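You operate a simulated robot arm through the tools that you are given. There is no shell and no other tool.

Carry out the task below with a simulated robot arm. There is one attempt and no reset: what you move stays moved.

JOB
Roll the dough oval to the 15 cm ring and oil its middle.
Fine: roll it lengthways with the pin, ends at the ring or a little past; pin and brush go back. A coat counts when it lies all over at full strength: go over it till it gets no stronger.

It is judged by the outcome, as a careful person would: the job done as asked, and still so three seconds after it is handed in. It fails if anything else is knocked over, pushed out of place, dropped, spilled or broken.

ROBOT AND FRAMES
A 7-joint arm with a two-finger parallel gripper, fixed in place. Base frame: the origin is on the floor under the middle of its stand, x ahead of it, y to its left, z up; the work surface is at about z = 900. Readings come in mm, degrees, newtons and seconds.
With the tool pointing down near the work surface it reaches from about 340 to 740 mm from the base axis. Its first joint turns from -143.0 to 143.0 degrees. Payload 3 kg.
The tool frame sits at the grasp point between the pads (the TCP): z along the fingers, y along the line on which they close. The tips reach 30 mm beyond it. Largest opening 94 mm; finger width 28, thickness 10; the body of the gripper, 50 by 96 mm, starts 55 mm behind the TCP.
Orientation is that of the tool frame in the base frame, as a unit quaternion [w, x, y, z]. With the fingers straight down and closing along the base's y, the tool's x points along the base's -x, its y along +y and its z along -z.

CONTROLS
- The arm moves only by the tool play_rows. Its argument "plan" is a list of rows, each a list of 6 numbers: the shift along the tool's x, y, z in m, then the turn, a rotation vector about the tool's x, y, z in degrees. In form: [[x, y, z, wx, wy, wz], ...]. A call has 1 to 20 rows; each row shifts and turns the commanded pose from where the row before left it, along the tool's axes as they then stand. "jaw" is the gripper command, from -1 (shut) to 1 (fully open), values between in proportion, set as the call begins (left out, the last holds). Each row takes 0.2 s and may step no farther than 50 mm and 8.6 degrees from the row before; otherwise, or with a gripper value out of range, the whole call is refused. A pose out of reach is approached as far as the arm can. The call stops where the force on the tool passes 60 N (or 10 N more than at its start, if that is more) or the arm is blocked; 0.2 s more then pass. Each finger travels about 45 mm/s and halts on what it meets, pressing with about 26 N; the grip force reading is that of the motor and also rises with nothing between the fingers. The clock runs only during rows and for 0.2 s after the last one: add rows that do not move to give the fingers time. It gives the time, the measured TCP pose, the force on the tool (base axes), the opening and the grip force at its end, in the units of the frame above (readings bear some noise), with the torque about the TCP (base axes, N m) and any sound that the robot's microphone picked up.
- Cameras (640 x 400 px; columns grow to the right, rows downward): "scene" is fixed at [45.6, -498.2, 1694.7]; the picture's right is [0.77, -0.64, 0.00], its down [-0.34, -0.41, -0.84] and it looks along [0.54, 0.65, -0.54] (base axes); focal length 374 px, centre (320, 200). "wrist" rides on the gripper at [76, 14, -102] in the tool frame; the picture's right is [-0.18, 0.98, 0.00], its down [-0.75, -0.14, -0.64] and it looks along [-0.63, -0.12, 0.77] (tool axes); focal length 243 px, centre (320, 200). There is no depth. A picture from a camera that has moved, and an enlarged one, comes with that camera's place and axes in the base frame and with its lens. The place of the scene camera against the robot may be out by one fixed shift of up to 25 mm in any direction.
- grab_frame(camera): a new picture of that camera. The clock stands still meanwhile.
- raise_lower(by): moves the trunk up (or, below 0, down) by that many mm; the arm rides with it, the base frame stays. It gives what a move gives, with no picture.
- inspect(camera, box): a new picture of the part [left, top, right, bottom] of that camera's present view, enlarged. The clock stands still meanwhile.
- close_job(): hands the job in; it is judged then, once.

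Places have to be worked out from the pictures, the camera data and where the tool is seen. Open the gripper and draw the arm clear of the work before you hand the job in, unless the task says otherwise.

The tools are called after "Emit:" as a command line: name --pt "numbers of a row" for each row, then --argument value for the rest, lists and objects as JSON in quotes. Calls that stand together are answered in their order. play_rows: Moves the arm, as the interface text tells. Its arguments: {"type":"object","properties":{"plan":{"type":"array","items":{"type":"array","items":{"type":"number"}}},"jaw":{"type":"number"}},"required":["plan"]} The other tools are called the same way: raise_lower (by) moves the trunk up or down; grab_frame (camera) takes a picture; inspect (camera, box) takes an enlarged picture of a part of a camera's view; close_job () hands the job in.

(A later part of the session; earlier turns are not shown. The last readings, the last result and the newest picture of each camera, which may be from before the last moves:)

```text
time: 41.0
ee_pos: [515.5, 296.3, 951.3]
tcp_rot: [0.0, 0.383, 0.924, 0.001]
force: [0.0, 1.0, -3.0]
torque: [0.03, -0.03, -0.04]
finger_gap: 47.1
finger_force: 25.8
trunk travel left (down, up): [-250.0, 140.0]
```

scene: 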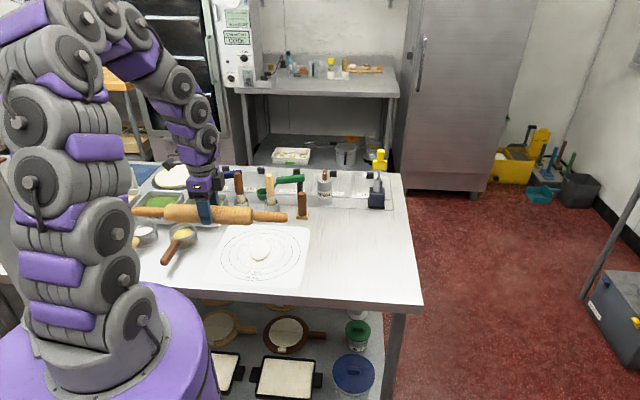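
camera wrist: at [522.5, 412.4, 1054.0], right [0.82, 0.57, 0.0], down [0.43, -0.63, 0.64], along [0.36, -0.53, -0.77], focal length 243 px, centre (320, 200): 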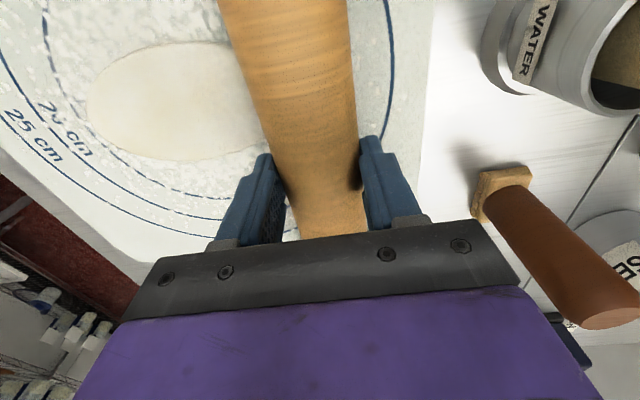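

Just touching. I press 1 mm lower and roll out to the far end, then back to the near end.

Emit:
play_rows --pt "0 0 0.001 0 0 0" --pt "0 0.01 0 0 0 0" --pt "0 0.01 0 0 0 0" --pt "0 0.01 0 0 0 0" --pt "0 0.01 0 0 0 0" --pt "0 0.01 0 0 0 0" --pt "0 0.01 0 0 0 0" --pt "0 0.01 0 0 0 0" --pt "0 0.01 0 0 0 0"

Emit:
play_rows --pt "0 -0.01 0 0 0 0" --pt "0 -0.01 0 0 0 0" --pt "0 -0.01 0 0 0 0" --pt "0 -0.01 0 0 0 0" --pt "0 -0.01 0 0 0 0" --pt "0 -0.01 0 0 0 0" --pt "0 -0.01 0 0 0 0" --pt "0 -0.01 0 0 0 0" --pt "0 -0.01 0 0 0 0" --pt "0 -0.01 0 0 0 0" --pt "0 -0.01 0 0 0 0" --pt "0 -0.01 0 0 0 0" --pt "0 -0.01 0 0 0 0" --pt "0 -0.01 0 0 0 0" --pt "0 -0.01 0 0 0 0" --pt "0 -0.01 0 0 0 0"

Emit:
inspect --camera "wrist" --box '[340, 0, 600, 200]'

```text
time: 43.0
ee_pos: [571.7, 352.8, 950.2]
tcp_rot: [-0.001, 0.382, 0.924, 0.0]
force: [0.6, 0.3, -5.4]
torque: [-0.03, 0.0, 0.04]
finger_gap: 47.2
finger_force: 26.5
trunk travel left (down, up): [-250.0, 140.0]
```

```text
time: 46.4
ee_pos: [459.6, 239.1, 948.7]
tcp_rot: [-0.001, 0.381, 0.925, 0.0]
force: [-0.2, -0.3, -6.3]
torque: [0.03, -0.01, 0.06]
finger_gap: 47.3
finger_force: 25.9
trunk travel left (down, up): [-250.0, 140.0]
```

```text
2.00 times, centred on (470, 100) of wrist
camera zoom: at [416.7, 304.4, 1051.3], right [0.82, 0.57, 0.0], down [0.43, -0.63, 0.64], along [0.36, -0.53, -0.77], focal length 485 px, centre (20, 400)
```

zoom: 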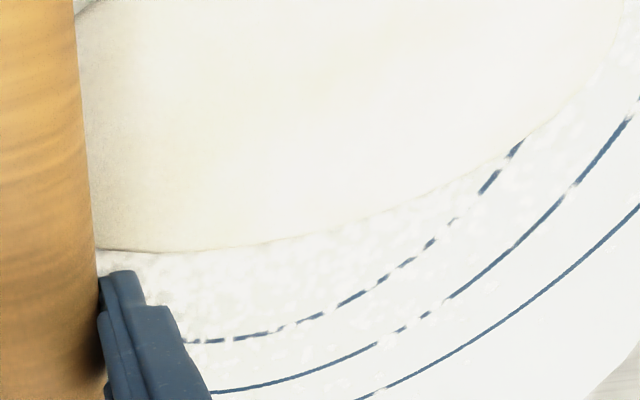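

At the far end the dough now reaches over the ring line. I lift and check from above again.

Emit:
play_rows --pt "0 0 -0.03 0 0 0" --pt "0 0 -0.04 0 0 0" --pt "0 0 -0.04 0 0 0" --pt "0.0247 -0.012 -0.0186 0 0 0" --pt "0.0247 -0.012 -0.0186 0 0 0" --pt "0.0247 -0.012 -0.0186 0 0 0" --pt "0.0247 -0.012 -0.0186 0 0 0" --pt "0.0247 -0.012 -0.0186 0 0 0" --pt "0 0 0 0 0 0"

Emit:
inspect --camera "wrist" --box '[350, 0, 526, 190]'

Emit:
inspect --camera "scene" --box '[220, 215, 300, 285]'

```text
time: 48.4
ee_pos: [330.1, 281.1, 1150.4]
tcp_rot: [-0.002, 0.383, 0.924, -0.001]
force: [0.2, 0.7, -5.3]
torque: [-0.04, 0.0, -0.02]
finger_gap: 46.9
finger_force: 26.1
trunk travel left (down, up): [-250.0, 140.0]
```

```text
2.11 times, centred on (438, 95) of wrist
camera zoom: at [288.0, 346.3, 1253.0], right [0.82, 0.57, 0.0], down [0.44, -0.63, 0.64], along [0.36, -0.53, -0.77], focal length 511 px, centre (72, 421)
```

zoom: 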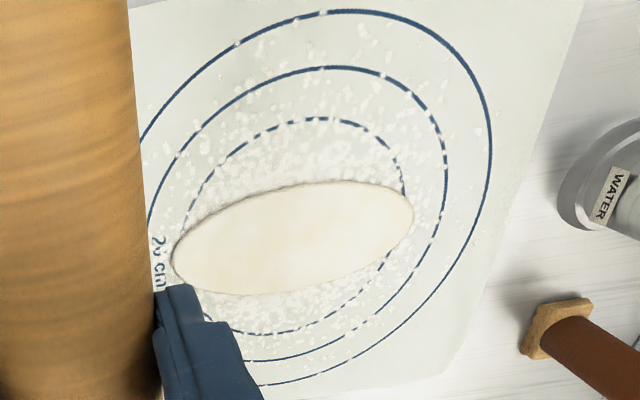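

```text
5.71 times, centred on (260, 250) of scene
camera zoom: at [45.6, -498.2, 1694.7], right [0.77, -0.64, 0.0], down [-0.34, -0.41, -0.84], along [0.54, 0.65, -0.54], focal length 2138 px, centre (663, -86)
```

zoom: 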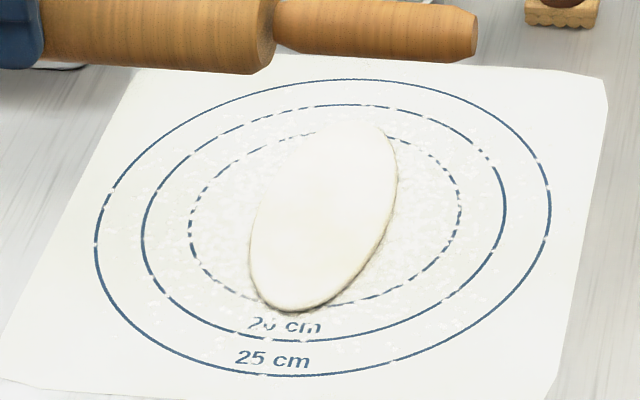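

Both ends now lie just past the 15 cm ring. I enlarge each end to confirm how far.

Emit:
inspect --camera "wrist" --box '[390, 80, 480, 150]'

Emit:
inspect --camera "wrist" --box '[476, 60, 566, 130]'

Emit:
inspect --camera "scene" --box '[230, 225, 290, 275]'

```text
5.71 times, centred on (435, 115) of wrist
camera zoom: at [288.0, 346.3, 1253.0], right [0.82, 0.57, 0.0], down [0.44, -0.63, 0.64], along [0.36, -0.53, -0.77], focal length 1386 px, centre (-337, 686)
```

zoom: 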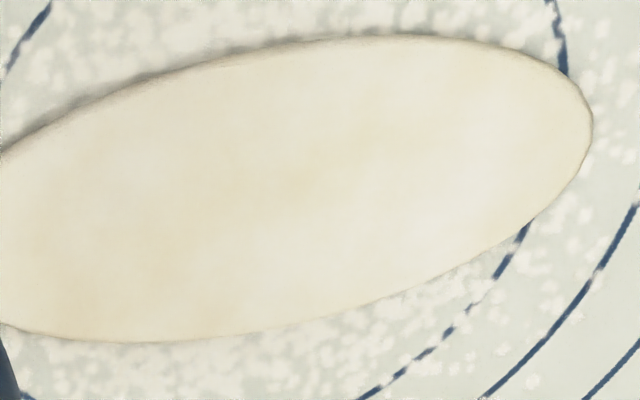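

```text
5.71 times, centred on (521, 95) of wrist
camera zoom: at [288.0, 346.3, 1253.0], right [0.82, 0.57, 0.0], down [0.44, -0.63, 0.64], along [0.36, -0.53, -0.77], focal length 1386 px, centre (-829, 800)
```

zoom: 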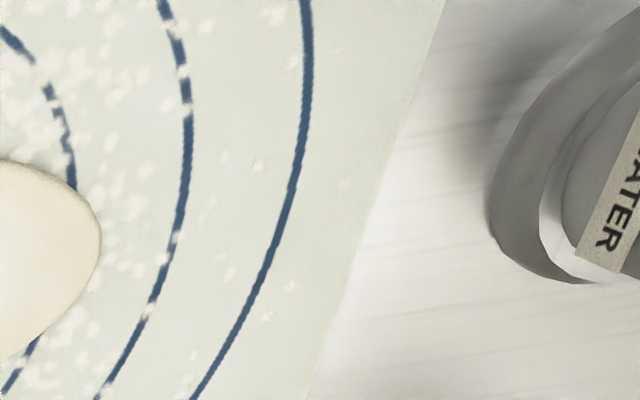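

```text
8.00 times, centred on (260, 250) of scene
camera zoom: at [45.6, -498.2, 1694.7], right [0.77, -0.64, 0.0], down [-0.34, -0.41, -0.84], along [0.54, 0.65, -0.54], focal length 2993 px, centre (800, -200)
```

zoom: 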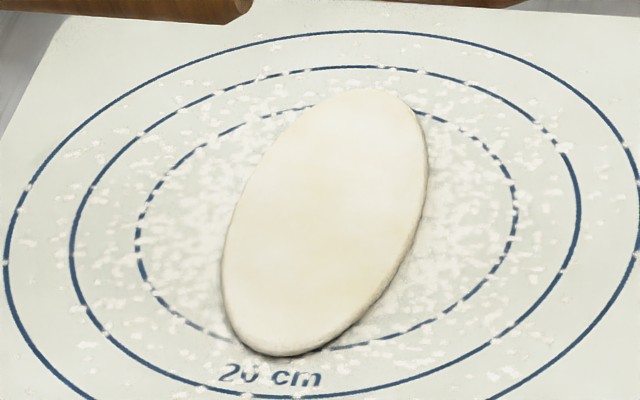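

Both ends lie about 4–5 mm past the ring, the dough is whole and centred, so rolling is done. I carry the pin back high above the table to its place.

Emit:
play_rows --pt "-0.03686 0.00992 0 0 0 0" --pt "-0.03686 0.00992 0 0 0 0" --pt "-0.03686 0.00992 0 0 0 0" --pt "-0.03686 0.00992 0 0 0 0" --pt "-0.03686 0.00992 0 0 0 0" --pt "-0.03686 0.00992 0 0 0 0" --pt "-0.03686 0.00992 0 0 0 0" --pt "-0.03686 0.00992 0 0 0 0" --pt "-0.03686 0.00992 0 0 0 0" --pt "-0.03686 0.00992 0 0 0 0" --pt "-0.03686 0.00992 0 0 0 0" --pt "0 0 0 0 0 0"

Emit:
play_rows --pt "0 0 0 0 0 -8.18" --pt "0 0 0 0 0 -8.18" --pt "0 0 0 0 0 -8.18" --pt "0 0 0 0 0 -8.18" --pt "0 0 0 0 0 -8.18" --pt "0 0 0 0 0 -8.18" --pt "0 0 0 0 0 -8.18" --pt "0 0 0 0 0 -8.18" --pt "0 0 0 0 0 -8.18" --pt "0 0 0 0 0 -8.18" --pt "0 0 0 0 0 -8.18" --pt "0 0 0 0 0 0"

```text
time: 51.0
ee_pos: [694.0, 72.5, 1152.8]
tcp_rot: [0.0, 0.383, 0.924, 0.001]
force: [-0.4, 0.1, -5.8]
torque: [-0.02, 0.01, -0.01]
finger_gap: 47.1
finger_force: 25.8
trunk travel left (down, up): [-250.0, 140.0]
```

```text
time: 53.6
ee_pos: [694.0, 74.6, 1152.5]
tcp_rot: [0.0, -0.384, 0.923, 0.001]
force: [0.5, -0.3, -5.9]
torque: [0.0, 0.01, 0.03]
finger_gap: 47.3
finger_force: 26.4
trunk travel left (down, up): [-250.0, 140.0]
```

The pin is back over its place and parallel to its old line. I lower it to about 20 mm above the table and compare with the earlier pictures.

Emit:
play_rows --pt "0 0 0.035 0 0 0" --pt "0 0 0.035 0 0 0" --pt "0 0 0.035 0 0 0" --pt "0 0 0.035 0 0 0" --pt "0 0 0.03 0 0 0" --pt "0 0 0.02 0 0 0" --pt "0 0 0 0 0 0"

Emit:
inspect --camera "scene" --box '[320, 200, 420, 320]'

Emit:
grab_frame --camera "wrist"

```text
time: 55.2
ee_pos: [694.3, 76.5, 961.2]
tcp_rot: [-0.001, -0.384, 0.923, 0.001]
force: [0.4, 0.1, -6.4]
torque: [-0.01, 0.01, -0.02]
finger_gap: 46.9
finger_force: 26.3
trunk travel left (down, up): [-250.0, 140.0]
```

```text
3.33 times, centred on (370, 260) of scene
camera zoom: at [45.6, -498.2, 1694.7], right [0.77, -0.64, 0.0], down [-0.34, -0.41, -0.84], along [0.54, 0.65, -0.54], focal length 1247 px, centre (153, 0)
```

zoom: 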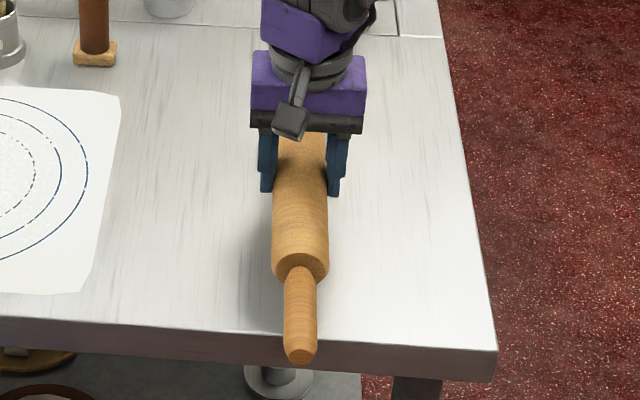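

```text
taken
camera wrist: at [631.0, 32.7, 1063.6], right [-0.56, 0.83, 0.0], down [0.63, 0.43, 0.64], along [0.53, 0.36, -0.77], focal length 243 px, centre (320, 200)
```

wrist: 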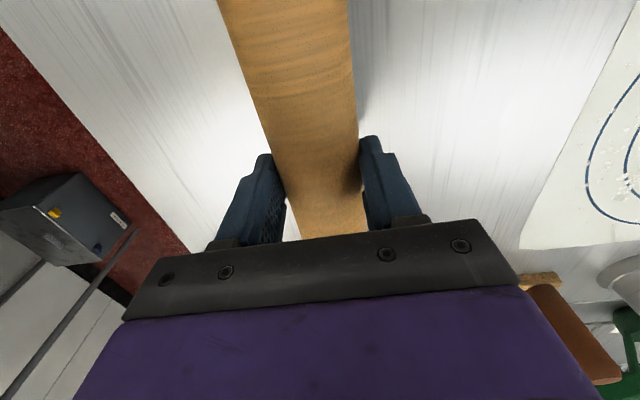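

The camera pose reads 3.6 mm off in y against the grasp pose, so I correct that and lower to just above the surface.

Emit:
play_rows --pt "0.0025 -0.0025 0.005 0 0 0" --pt "0 0 0.006 0 0 0" --pt "0 0 0.004 0 0 0" --pt "0 0 0 0 0 0"

Emit:
play_rows --pt "0 0 0.001 0 0 0" --pt "0 0 0.001 0 0 0" --pt "0 0 0 0 0 0"

Emit:
grab_frame --camera "wrist"

```text
time: 56.2
ee_pos: [694.2, 71.2, 946.3]
tcp_rot: [0.0, -0.382, 0.924, -0.001]
force: [0.3, 0.5, -5.9]
torque: [0.02, 0.0, 0.02]
finger_gap: 47.2
finger_force: 25.9
trunk travel left (down, up): [-250.0, 140.0]
```

```text
time: 57.0
ee_pos: [693.6, 70.1, 944.8]
tcp_rot: [-0.001, -0.383, 0.924, 0.001]
force: [-1.0, 0.3, -6.1]
torque: [0.04, 0.01, -0.01]
finger_gap: 46.9
finger_force: 25.5
trunk travel left (down, up): [-250.0, 140.0]
```

```text
taken
camera wrist: at [631.5, 27.8, 1047.1], right [-0.57, 0.82, 0.0], down [0.63, 0.43, 0.64], along [0.53, 0.36, -0.77], focal length 243 px, centre (320, 200)
```

wrist: 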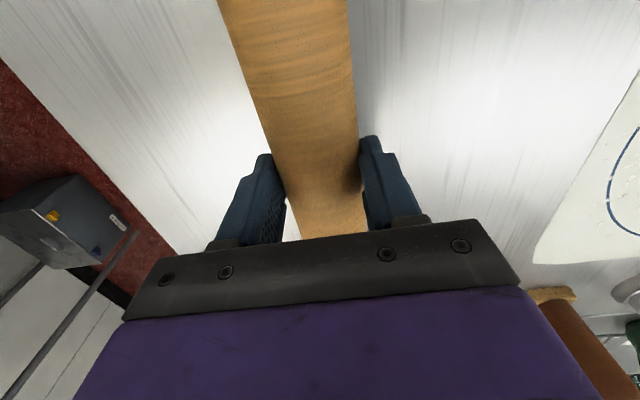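

About 1–2 mm above its resting height by the camera pose, still hanging freely. I continue in 0.7 mm steps until the table takes the weight.

Emit:
play_rows --pt "0 0 0.0008 0 0 0" --pt "0 0 0.0007 0 0 0" --pt "0 0 0 0 0 0"

Emit:
play_rows --pt "0 0 0.0006 0 0 0" --pt "0 0 0 0 0 0"

```text
time: 57.8
ee_pos: [694.1, 70.8, 944.5]
tcp_rot: [0.001, -0.383, 0.924, 0.0]
force: [-1.3, 0.4, -1.8]
torque: [0.35, -0.27, 0.08]
finger_gap: 47.1
finger_force: 26.0
trunk travel left (down, up): [-250.0, 140.0]
```

```text
time: 58.4
ee_pos: [694.5, 71.3, 944.2]
tcp_rot: [0.0, -0.383, 0.924, 0.001]
force: [-1.0, 0.9, 1.6]
torque: [0.61, -0.58, 0.16]
finger_gap: 47.2
finger_force: 26.2
trunk travel left (down, up): [-250.0, 140.0]
```

The table touches the far end of the barrel first (torque about 0.85 N m across the pin), so the pin is tilted about 1° in the grip. I tip the tool 1.1° to level it and feel again.

Emit:
play_rows --pt "0 0 -0.001 0 -0.6 0" --pt "0 0 0 0 -0.5 0" --pt "0 0 0 0 0 0"

Emit:
play_rows --pt "0 0 0.0007 0 0 0" --pt "0 0 0.0007 0 0 0" --pt "0 0 0 0 0 0"

```text
time: 59.2
ee_pos: [694.0, 69.8, 944.0]
tcp_rot: [0.007, -0.382, 0.924, 0.004]
force: [-2.5, -0.6, -4.3]
torque: [0.02, -0.02, 0.02]
finger_gap: 47.4
finger_force: 26.0
trunk travel left (down, up): [-250.0, 140.0]
```

```text
time: 60.0
ee_pos: [693.1, 69.4, 943.2]
tcp_rot: [0.009, -0.383, 0.924, 0.005]
force: [-2.1, -1.3, 0.6]
torque: [-0.61, 0.6, -0.13]
finger_gap: 47.3
finger_force: 26.2
trunk travel left (down, up): [-250.0, 140.0]
```

Now the near end touches first, so the true tilt is about half that. I tip back 0.5° and feel again.

Emit:
play_rows --pt "0 0 -0.0005 0 0.5 0" --pt "0 0 0 0 0 0"

Emit:
play_rows --pt "0 0 0.0006 0 0 0" --pt "0 0 0 0 0 0"

```text
time: 60.6
ee_pos: [694.3, 71.6, 942.8]
tcp_rot: [0.005, -0.383, 0.924, 0.002]
force: [2.1, 0.0, -3.6]
torque: [0.2, -0.29, -0.06]
finger_gap: 46.9
finger_force: 26.3
trunk travel left (down, up): [-250.0, 140.0]
```

```text
time: 61.2
ee_pos: [694.3, 70.1, 942.9]
tcp_rot: [0.006, -0.383, 0.924, 0.002]
force: [1.5, -0.5, 1.8]
torque: [0.46, -0.62, -0.15]
finger_gap: 47.4
finger_force: 26.4
trunk travel left (down, up): [-250.0, 140.0]
```

The tilt is now only about 0.2°. I trim it and check the position against the grasp pose before opening.

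Emit:
play_rows --pt "0 0 0 0 -0.2 0" --pt "0 0 0.0003 0 0 0" --pt "0 0 0 0 0 0"

Emit:
inspect --camera "scene" --box '[320, 200, 420, 320]'

Emit:
grab_frame --camera "wrist"

```text
time: 62.0
ee_pos: [694.6, 70.5, 943.9]
tcp_rot: [0.006, -0.382, 0.924, 0.004]
force: [-0.5, -1.0, 1.3]
torque: [0.49, -0.55, 0.02]
finger_gap: 47.1
finger_force: 26.0
trunk travel left (down, up): [-250.0, 140.0]
```

```text
3.33 times, centred on (370, 260) of scene
camera zoom: at [45.6, -498.2, 1694.7], right [0.77, -0.64, 0.0], down [-0.34, -0.41, -0.84], along [0.54, 0.65, -0.54], focal length 1247 px, centre (153, 0)
```

zoom: 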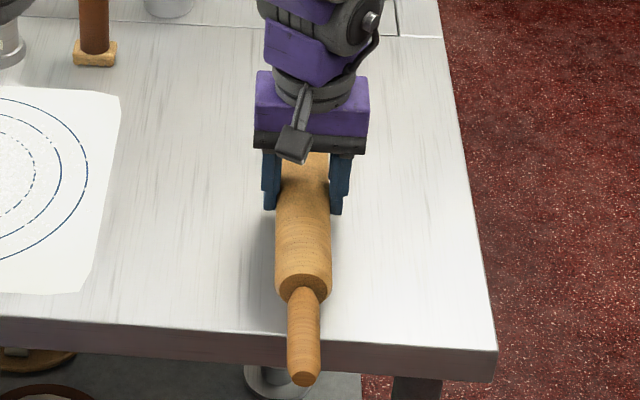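

```text
taken
camera wrist: at [630.6, 26.7, 1044.3], right [-0.57, 0.82, 0.0], down [0.63, 0.43, 0.65], along [0.54, 0.37, -0.76], focal length 243 px, centre (320, 200)
```

wrist: 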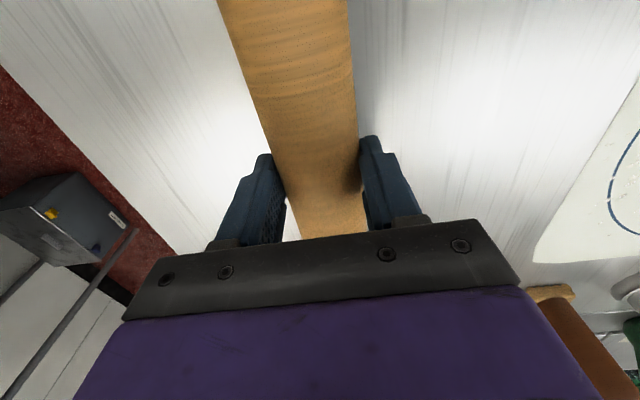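

It is within about 2 mm of its old place. I open the jaw and keep the fingers straddling it for a moment to be sure it doesn't roll.

Emit:
play_rows --jaw 1 --pt "0 0 0 0 0 0" --pt "0 0 0 0 0 0" --pt "0 0 0 0 0 0" --pt "0 0 0 0 0 0" --pt "0 0 0 0 0 0" --pt "0 0 0 0 0 0" --pt "0 0 0 0 0 0" --pt "0 0 0 0 0 0" --pt "0 0 0 0 0 0" --pt "0 0 0 0 0 0"

Emit:
inspect --camera "scene" --box '[320, 200, 420, 320]'

Emit:
grab_frame --camera "wrist"

```text
time: 64.2
ee_pos: [695.1, 71.1, 943.0]
tcp_rot: [0.006, -0.382, 0.924, 0.003]
force: [-0.5, 0.8, -0.2]
torque: [0.02, -0.02, 0.02]
finger_gap: 94.1
finger_force: 0.1
trunk travel left (down, up): [-250.0, 140.0]
```

```text
3.33 times, centred on (370, 260) of scene
camera zoom: at [45.6, -498.2, 1694.7], right [0.77, -0.64, 0.0], down [-0.34, -0.41, -0.84], along [0.54, 0.65, -0.54], focal length 1247 px, centre (153, 0)
```

zoom: 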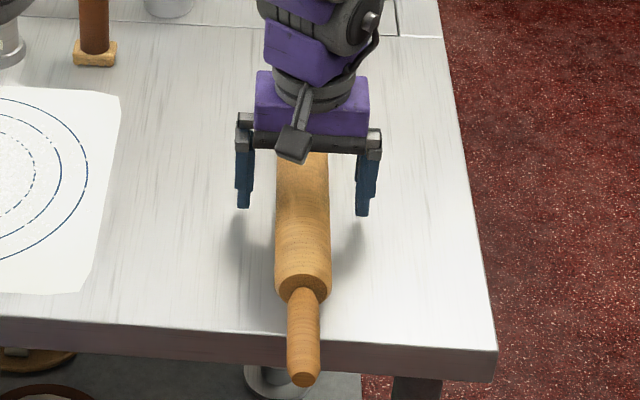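

```text
taken
camera wrist: at [630.7, 27.0, 1044.1], right [-0.57, 0.82, 0.0], down [0.63, 0.43, 0.65], along [0.54, 0.37, -0.76], focal length 243 px, centre (320, 200)
```

wrist: 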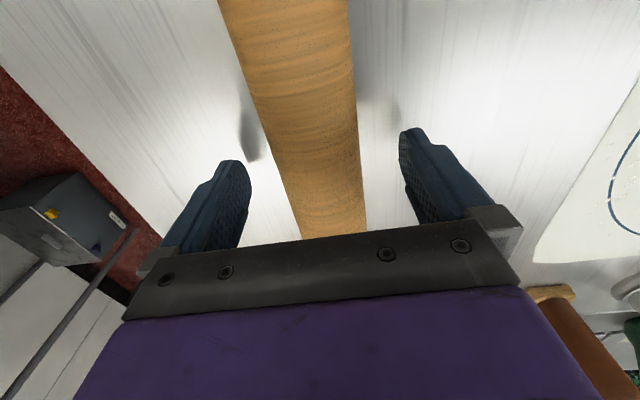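

The pin lies still in its place. I raise straight up, undo the small tip, and go to a viewpoint for the OIL pot.

Emit:
play_rows --pt "0 0 -0.02 0 0 0" --pt "0 0 -0.04 0 0.8 0" --pt "0 0 -0.05 0 0 0" --pt "0 0 -0.05 0 0 0" --pt "0 0 -0.047 0 0 0" --pt "-0.00483 0.03735 -0.0042 0 0 0" --pt "-0.00483 0.03735 -0.0042 0 0 0" --pt "-0.00483 0.03735 -0.0042 0 0 0" --pt "-0.00483 0.03735 -0.0042 0 0 0" --pt "-0.00483 0.03735 -0.0042 0 0 0" --pt "-0.00483 0.03735 -0.0042 0 0 0" --pt "-0.00483 0.03735 -0.0042 0 0 0" --pt "-0.00483 0.03735 -0.0042 0 0 0" --pt "-0.00483 0.03735 -0.0042 0 0 0" --pt "-0.00483 0.03735 -0.0042 0 0 0" --pt "-0.00483 0.03735 -0.0042 0 0 0" --pt "-0.00483 0.03735 -0.0042 0 0 0" --pt "0 0 0 0 0 0"

Emit:
grab_frame --camera "wrist"

Emit:
grab_frame --camera "scene"

```text
time: 68.0
ee_pos: [417.6, 428.2, 1198.8]
tcp_rot: [0.0, -0.383, 0.924, 0.001]
force: [0.3, -0.5, -0.5]
torque: [0.03, 0.02, 0.02]
finger_gap: 94.1
finger_force: 0.0
trunk travel left (down, up): [-250.0, 140.0]
```

```text
taken
camera wrist: at [354.7, 386.0, 1301.6], right [-0.56, 0.83, 0.0], down [0.63, 0.43, 0.64], along [0.53, 0.36, -0.77], focal length 243 px, centre (320, 200)
```

wrist: 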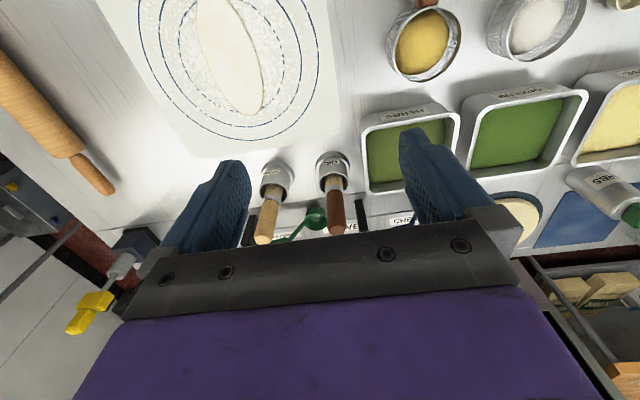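

```text
taken
```

scene: 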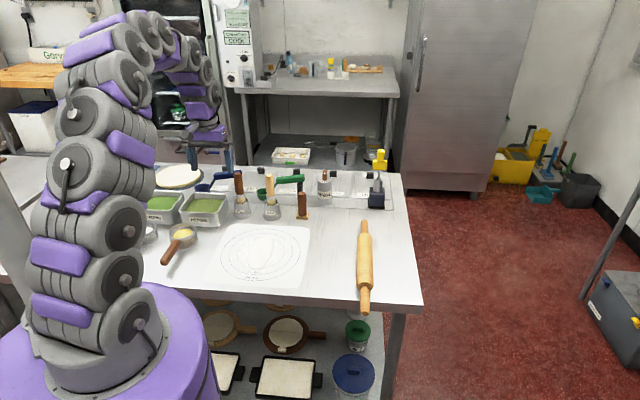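

The pin rests in place. I enlarge the wrist view on the OIL pot and brush, and on the dough.

Emit:
inspect --camera "wrist" --box '[240, 130, 420, 250]'

Emit:
inspect --camera "wrist" --box '[130, 0, 340, 150]'

Emit:
inspect --camera "scene" --box '[215, 160, 305, 225]'

```text
3.33 times, centred on (330, 190) of wrist
camera zoom: at [354.7, 386.0, 1301.6], right [-0.56, 0.83, 0.0], down [0.63, 0.43, 0.64], along [0.53, 0.36, -0.77], focal length 809 px, centre (287, 233)
```

zoom: 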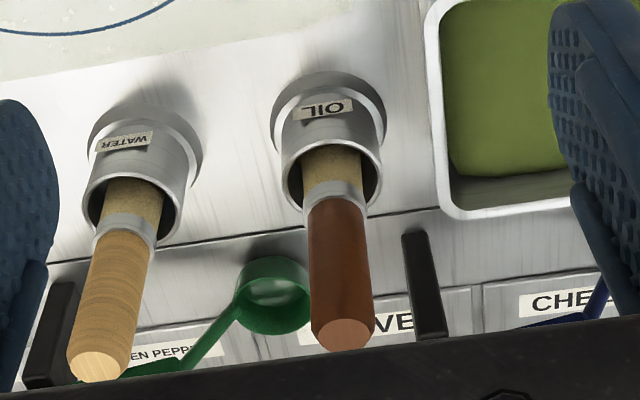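

```text
2.67 times, centred on (235, 75) of wrist
camera zoom: at [354.7, 386.0, 1301.6], right [-0.56, 0.83, 0.0], down [0.63, 0.43, 0.64], along [0.53, 0.36, -0.77], focal length 647 px, centre (547, 533)
```

zoom: 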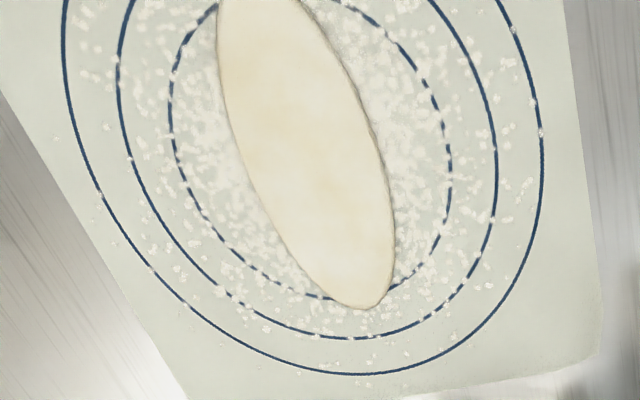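

```text
6.15 times, centred on (260, 192) of scene
camera zoom: at [45.6, -498.2, 1694.7], right [0.77, -0.64, 0.0], down [-0.34, -0.41, -0.84], along [0.54, 0.65, -0.54], focal length 2302 px, centre (689, 246)
```

zoom: 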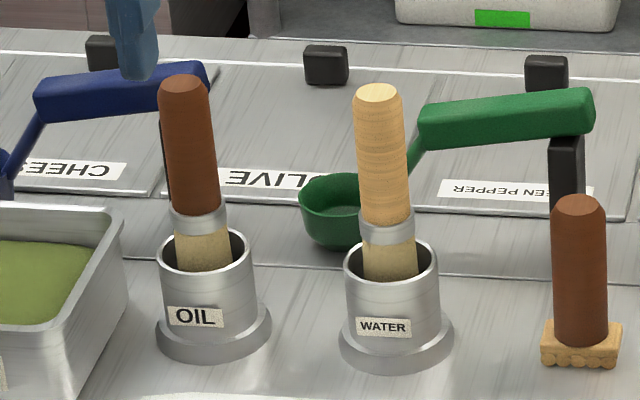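

The OIL brush stands upright at about (542, 543), its top near z 1070, with the brown handle clear of neighbours. I move above it with the fingers still well over the top and check alignment.

Emit:
play_rows --pt "-0.0339 -0.0013 0.0096 0 0 0" --pt "-0.0339 -0.0013 0.0096 0 0 0" --pt "-0.0339 -0.0013 0.0096 0 0 0" --pt "-0.0339 -0.0013 0.0096 0 0 0" --pt "-0.0339 -0.0013 0.0096 0 0 0" --pt "0 0 0 0 0 0"

Emit:
grab_frame --camera "wrist"

Emit:
inspect --camera "scene" --box '[180, 120, 320, 225]'

```text
time: 69.4
ee_pos: [526.4, 527.0, 1159.0]
tcp_rot: [-0.001, -0.382, 0.924, -0.001]
force: [-0.3, 0.9, -0.2]
torque: [-0.02, 0.03, 0.02]
finger_gap: 93.9
finger_force: 0.0
out of reach, approached as far as the arm can: row 5
trunk travel left (down, up): [-250.0, 140.0]
```

```text
taken
camera wrist: at [464.9, 485.1, 1262.0], right [-0.56, 0.83, 0.0], down [0.63, 0.43, 0.64], along [0.53, 0.36, -0.77], focal length 243 px, centre (320, 200)
```

wrist: 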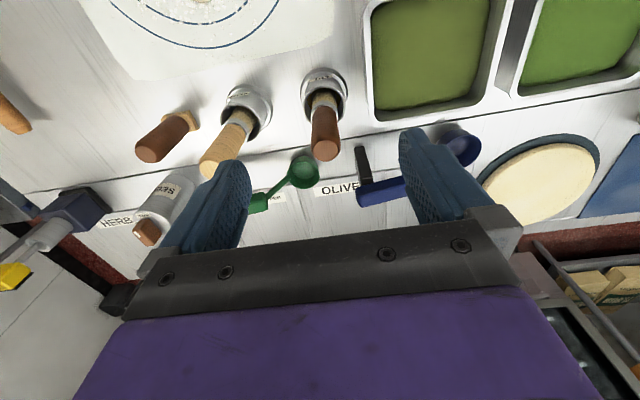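

```text
3.81 times, centred on (250, 172) of scene
camera zoom: at [45.6, -498.2, 1694.7], right [0.77, -0.64, 0.0], down [-0.34, -0.41, -0.84], along [0.54, 0.65, -0.54], focal length 1425 px, centre (587, 305)
```

zoom: 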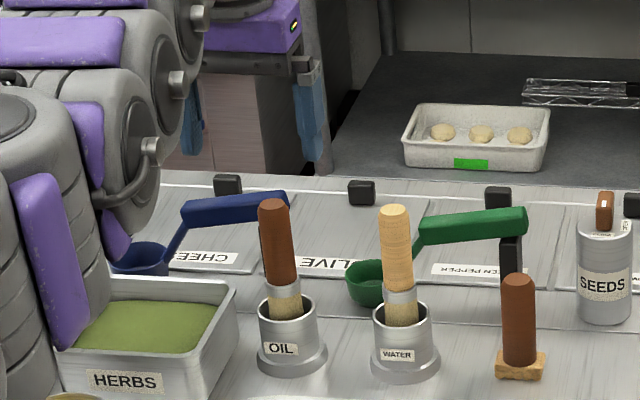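

With the tool straight down the arm stops at about 745 mm radius, while the brush is at about 767 mm. I tip the fingers 15° outward about the closing axis so the grip can reach it with the brush staying upright.

Emit:
play_rows --pt "0 0 0 0 -7.5 0" --pt "0 0 0 0 -7.5 0" --pt "0 0 0 0 0 0"

Emit:
grab_frame --camera "wrist"

```text
time: 70.2
ee_pos: [524.2, 529.7, 1158.4]
tcp_rot: [0.12, -0.38, 0.916, 0.051]
force: [0.9, -0.6, 0.4]
torque: [-0.03, -0.02, 0.04]
finger_gap: 94.1
finger_force: 0.1
trunk travel left (down, up): [-250.0, 140.0]
```

```text
taken
camera wrist: at [445.2, 469.5, 1237.5], right [-0.57, 0.82, 0.05], down [0.5, 0.3, 0.82], along [0.65, 0.49, -0.58], focal length 243 px, centre (320, 200)
```

wrist: 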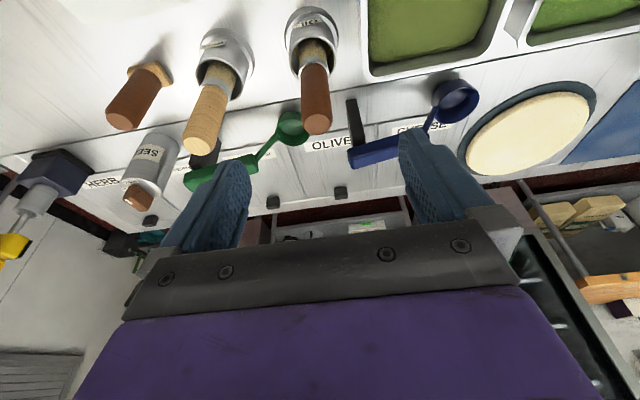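

The tilt is in. I enlarge the brush in the wrist view to pin down its axis before descending.

Emit:
inspect --camera "wrist" --box '[250, 0, 380, 150]'

```text
2.67 times, centred on (315, 75) of wrist
camera zoom: at [445.2, 469.5, 1237.5], right [-0.57, 0.82, 0.05], down [0.5, 0.3, 0.82], along [0.65, 0.49, -0.58], focal length 647 px, centre (333, 533)
```

zoom: 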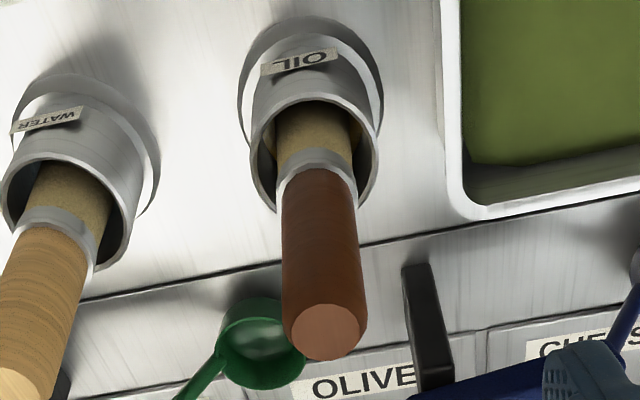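

The brush axis comes out at about (539.5, 542.5), handle from z 993 to 1081, 25 mm thick. I shift 19 mm outward over it at this height first and check the reach.

Emit:
play_rows --pt "-0.0183 -0.0013 0.0049 0 0 0" --pt "0 0 0 0 0 0"

Emit:
grab_frame --camera "wrist"

```text
time: 70.8
ee_pos: [539.0, 538.5, 1160.4]
tcp_rot: [0.121, -0.379, 0.916, 0.05]
force: [-0.3, 0.0, -0.4]
torque: [0.0, 0.03, -0.01]
finger_gap: 94.1
finger_force: 0.0
trunk travel left (down, up): [-250.0, 140.0]
```

```text
taken
camera wrist: at [458.8, 479.8, 1238.8], right [-0.57, 0.82, 0.05], down [0.5, 0.3, 0.82], along [0.66, 0.49, -0.58], focal length 243 px, centre (320, 200)
```

wrist: 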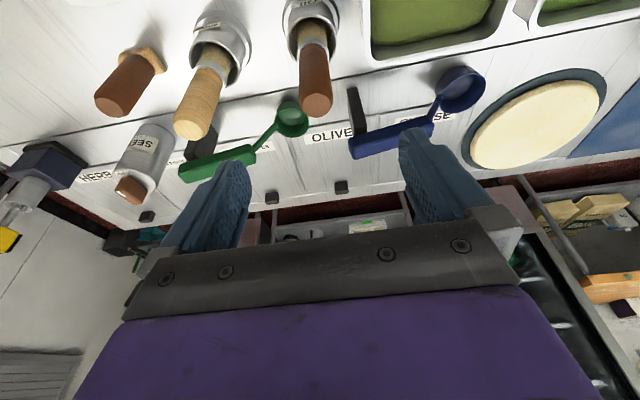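

In reach, TCP about (539, 540). I lower 60 mm with a small trim and check that the brush top lies centred between the fingers.

Emit:
play_rows --pt "0.0047 0.0005 0.0195 0 0 0" --pt "0.0047 0.0005 0.0195 0 0 0" --pt "0.0047 0.0004 0.0195 0 0 0" --pt "0 0 0 0 0 0"

Emit:
grab_frame --camera "wrist"

Emit:
inspect --camera "scene" --box '[180, 120, 320, 225]'

```text
time: 71.8
ee_pos: [540.1, 542.8, 1098.3]
tcp_rot: [0.122, -0.378, 0.916, 0.051]
force: [-0.8, 0.5, 0.8]
torque: [0.02, 0.02, -0.01]
finger_gap: 93.9
finger_force: 0.0
trunk travel left (down, up): [-250.0, 140.0]
```

```text
taken
camera wrist: at [460.1, 483.2, 1178.1], right [-0.57, 0.82, 0.05], down [0.5, 0.3, 0.82], along [0.66, 0.49, -0.58], focal length 243 px, centre (320, 200)
```

wrist: 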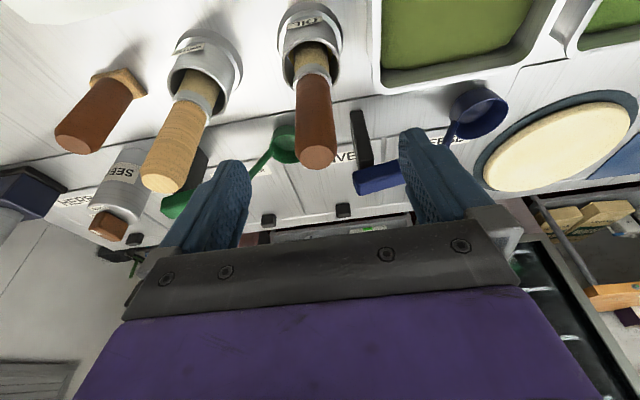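

```text
3.81 times, centred on (250, 172) of scene
camera zoom: at [45.6, -498.2, 1694.7], right [0.77, -0.64, 0.0], down [-0.34, -0.41, -0.84], along [0.54, 0.65, -0.54], focal length 1425 px, centre (587, 305)
```

zoom: 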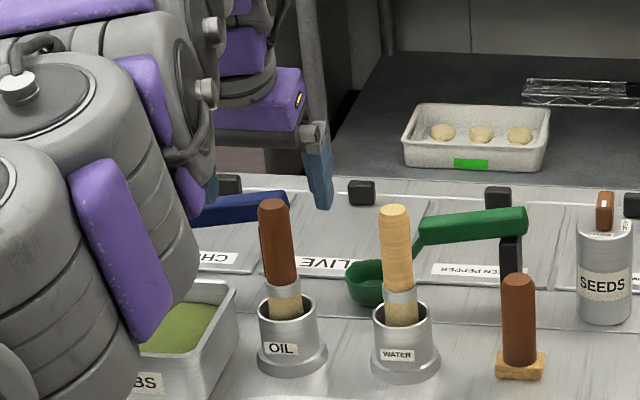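

The brush top is centred between the fingers. The arm's elbow looks near the HERBS tray in the scene view, so I check the full picture before going lower.

Emit:
grab_frame --camera "scene"

Emit:
inspect --camera "wrist" --box '[230, 0, 420, 200]'

```text
taken
```

scene: 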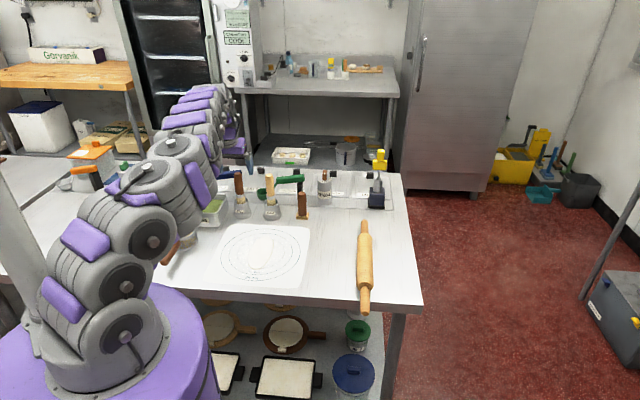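

```text
2.00 times, centred on (325, 100) of wrist
camera zoom: at [460.1, 483.2, 1178.1], right [-0.57, 0.82, 0.05], down [0.5, 0.3, 0.82], along [0.66, 0.49, -0.58], focal length 485 px, centre (310, 400)
```

zoom: 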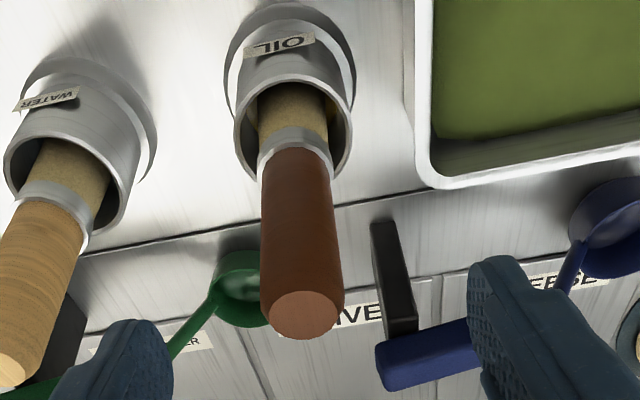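

The arm passes well above everything. The handle is centred within about 1 mm, so I lower the remaining 56 mm to z about 1042.

Emit:
play_rows --pt "0.00483 0 0.01803 0 0 0" --pt "0.00483 0 0.01803 0 0 0" --pt "0.00483 0 0.01803 0 0 0" --pt "0 0 0 0 0 0"

Emit:
grab_frame --camera "wrist"

Emit:
inspect --camera "scene" --box '[180, 120, 320, 225]'

```text
time: 72.8
ee_pos: [537.8, 542.5, 1041.4]
tcp_rot: [0.121, -0.379, 0.916, 0.05]
force: [0.5, 0.4, -0.4]
torque: [0.0, 0.02, 0.01]
finger_gap: 93.9
finger_force: 0.1
trunk travel left (down, up): [-250.0, 140.0]
```

```text
taken
camera wrist: at [459.1, 482.7, 1120.6], right [-0.57, 0.82, 0.05], down [0.5, 0.3, 0.81], along [0.65, 0.49, -0.58], focal length 243 px, centre (320, 200)
```

wrist: 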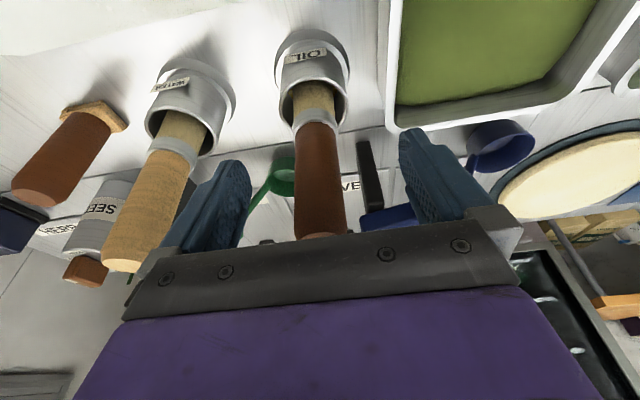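

```text
3.81 times, centred on (250, 172) of scene
camera zoom: at [45.6, -498.2, 1694.7], right [0.77, -0.64, 0.0], down [-0.34, -0.41, -0.84], along [0.54, 0.65, -0.54], focal length 1425 px, centre (587, 305)
```

zoom: 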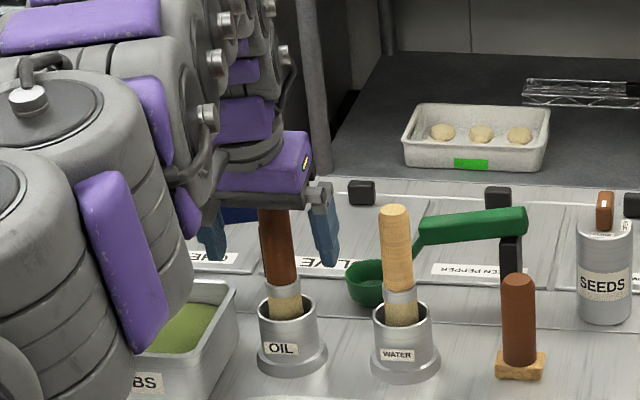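

The handle stands midway between the fingers. I close the jaw on it.

Emit:
play_rows --jaw -1 --pt "0 0 0 0 0 0" --pt "0 0 0 0 0 0" --pt "0 0 0 0 0 0" --pt "0 0 0 0 0 0" --pt "0 0 0 0 0 0" --pt "0 0 0 0 0 0" --pt "0 0 0 0 0 0"

Emit:
grab_frame --camera "wrist"

Emit:
inspect --camera "scene" --box '[200, 150, 320, 225]'

```text
time: 74.4
ee_pos: [538.2, 542.6, 1042.1]
tcp_rot: [0.12, -0.379, 0.916, 0.051]
force: [0.2, -0.6, 0.3]
torque: [0.0, 0.02, -0.03]
finger_gap: 31.5
finger_force: 26.2
trunk travel left (down, up): [-250.0, 140.0]
```

```text
taken
camera wrist: at [459.2, 482.7, 1120.7], right [-0.57, 0.82, 0.05], down [0.5, 0.3, 0.81], along [0.65, 0.49, -0.58], focal length 243 px, centre (320, 200)
```

wrist: 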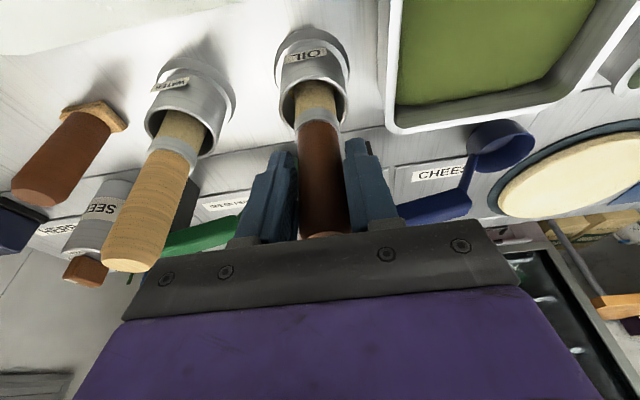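

```text
5.33 times, centred on (260, 188) of scene
camera zoom: at [45.6, -498.2, 1694.7], right [0.77, -0.64, 0.0], down [-0.34, -0.41, -0.84], along [0.54, 0.65, -0.54], focal length 1995 px, centre (640, 267)
```

zoom: 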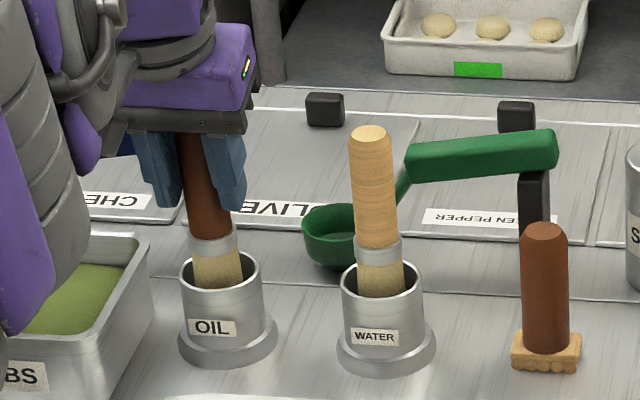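

The handle is gripped (31.5 mm). I lift the brush straight up out of the pot, watching that the pot stays.

Emit:
play_rows --pt "-0.0026 0 -0.00966 0 0 0" --pt "-0.0052 0 -0.0193 0 0 0" --pt "-0.0052 0 -0.0193 0 0 0" --pt "-0.0052 0 -0.0193 0 0 0" --pt "-0.0052 0 -0.0193 0 0 0" --pt "-0.0052 0 -0.0193 0 0 0" --pt "0 0 0 0 0 0" --pt "0 0 0 0 0 0"

Emit:
grab_frame --camera "wrist"

Emit:
inspect --camera "scene" --box '[180, 110, 320, 225]'

```text
time: 76.2
ee_pos: [538.1, 542.2, 1155.0]
tcp_rot: [0.12, -0.38, 0.916, 0.051]
force: [0.5, -0.4, -0.4]
torque: [-0.02, 0.03, -0.02]
finger_gap: 31.4
finger_force: 26.0
trunk travel left (down, up): [-250.0, 140.0]
```

```text
taken
camera wrist: at [459.0, 483.1, 1232.7], right [-0.57, 0.82, 0.05], down [0.5, 0.3, 0.82], along [0.65, 0.49, -0.58], focal length 243 px, centre (320, 200)
```

wrist: 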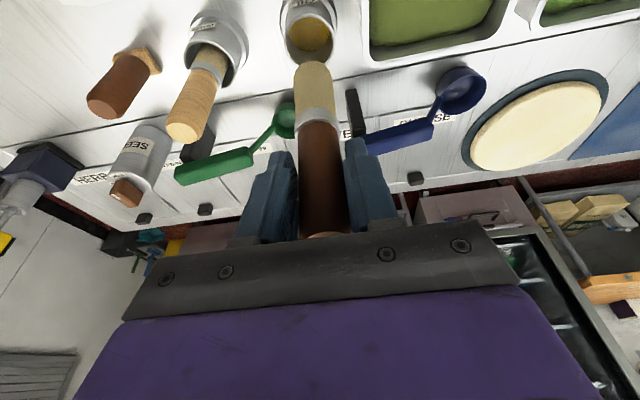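

```text
3.48 times, centred on (250, 168) of scene
camera zoom: at [45.6, -498.2, 1694.7], right [0.77, -0.64, 0.0], down [-0.34, -0.41, -0.84], along [0.54, 0.65, -0.54], focal length 1301 px, centre (564, 313)
```

zoom: 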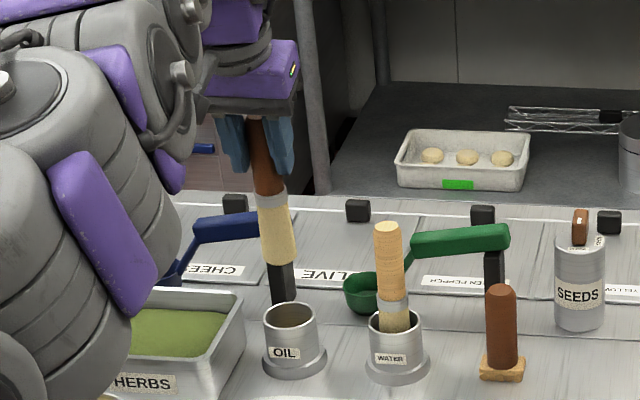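

The brush is out, upright, its tip about 137 mm below the grip; the pot and its oil stayed put. I carry it over the dough centre at this height.

Emit:
play_rows --pt "0 0 0 0 0 0" --pt "0 0 0 0 0 0" --pt "0.02647 -0.0166 -0.00709 0 0 0" --pt "0.02647 -0.0166 -0.00709 0 0 0" --pt "0.02647 -0.0166 -0.00709 0 0 0" --pt "0.02647 -0.0166 -0.00709 0 0 0" --pt "0.02647 -0.0166 -0.00709 0 0 0" --pt "0.02647 -0.0166 -0.00709 0 0 0" --pt "0.02647 -0.0166 -0.00709 0 0 0" --pt "0 0 0 0 0 0"

Emit:
grab_frame --camera "wrist"

Emit:
inspect --camera "scene" --box '[180, 120, 360, 290]'

```text
time: 78.4
ee_pos: [483.3, 323.7, 1152.0]
tcp_rot: [0.12, -0.379, 0.916, 0.05]
force: [0.1, 0.2, -0.7]
torque: [0.03, 0.02, 0.01]
finger_gap: 31.3
finger_force: 25.8
trunk travel left (down, up): [-250.0, 140.0]
```

```text
taken
camera wrist: at [404.5, 264.3, 1231.0], right [-0.57, 0.82, 0.05], down [0.5, 0.3, 0.82], along [0.65, 0.49, -0.58], focal length 243 px, centre (320, 200)
```

wrist: 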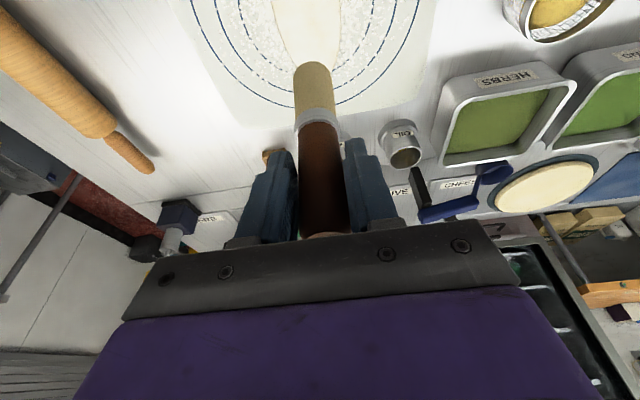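

```text
2.35 times, centred on (270, 205) of scene
camera zoom: at [45.6, -498.2, 1694.7], right [0.77, -0.64, 0.0], down [-0.34, -0.41, -0.84], along [0.54, 0.65, -0.54], focal length 880 px, centre (438, 188)
```

zoom: 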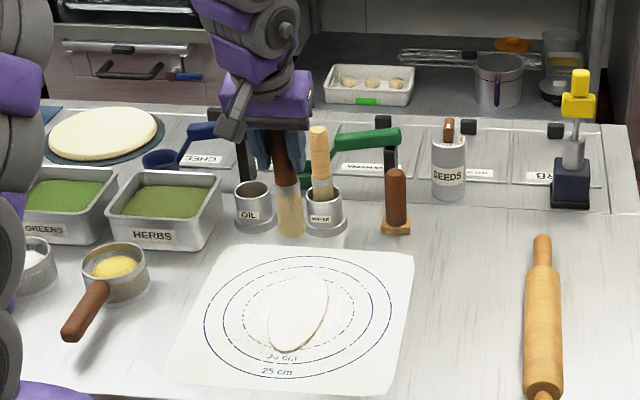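

The brush hangs over the dough centre, bristles wet with oil. I lower it to about 15 mm above the dough and check.

Emit:
play_rows --pt "0.00777 0 0.02897 0 0 0" --pt "0.00777 0 0.02897 0 0 0" --pt "0.00777 0 0.02897 0 0 0" --pt "0 0 0 0 0 0"

Emit:
inspect --camera "wrist" --box '[200, 0, 440, 170]'

Emit:
inspect --camera "scene" --box '[210, 180, 320, 280]'

```text
time: 79.4
ee_pos: [485.9, 324.7, 1061.0]
tcp_rot: [0.121, -0.38, 0.916, 0.051]
force: [-1.0, 0.9, -1.0]
torque: [0.0, 0.02, -0.01]
finger_gap: 31.0
finger_force: 25.3
trunk travel left (down, up): [-250.0, 140.0]
```

```text
2.35 times, centred on (320, 85) of wrist
camera zoom: at [405.6, 264.5, 1139.8], right [-0.57, 0.82, 0.05], down [0.5, 0.3, 0.82], along [0.65, 0.49, -0.58], focal length 571 px, centre (320, 471)
```

zoom: 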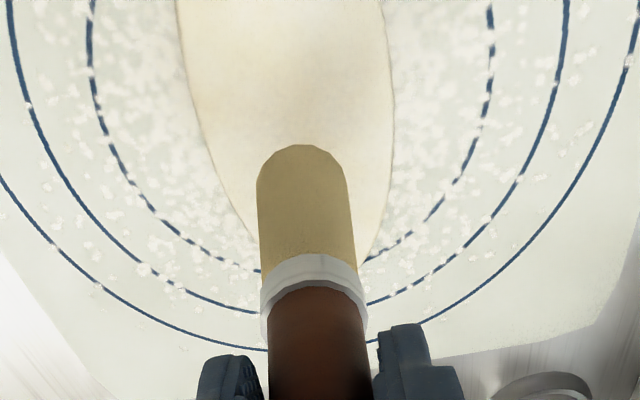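

```text
4.00 times, centred on (265, 230) of scene
camera zoom: at [45.6, -498.2, 1694.7], right [0.77, -0.64, 0.0], down [-0.34, -0.41, -0.84], along [0.54, 0.65, -0.54], focal length 1496 px, centre (540, 80)
```

zoom: 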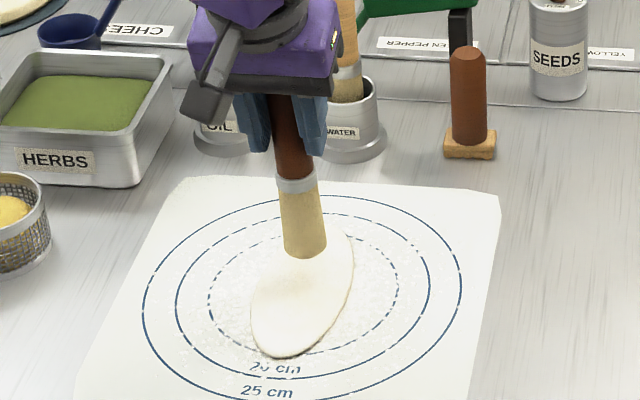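

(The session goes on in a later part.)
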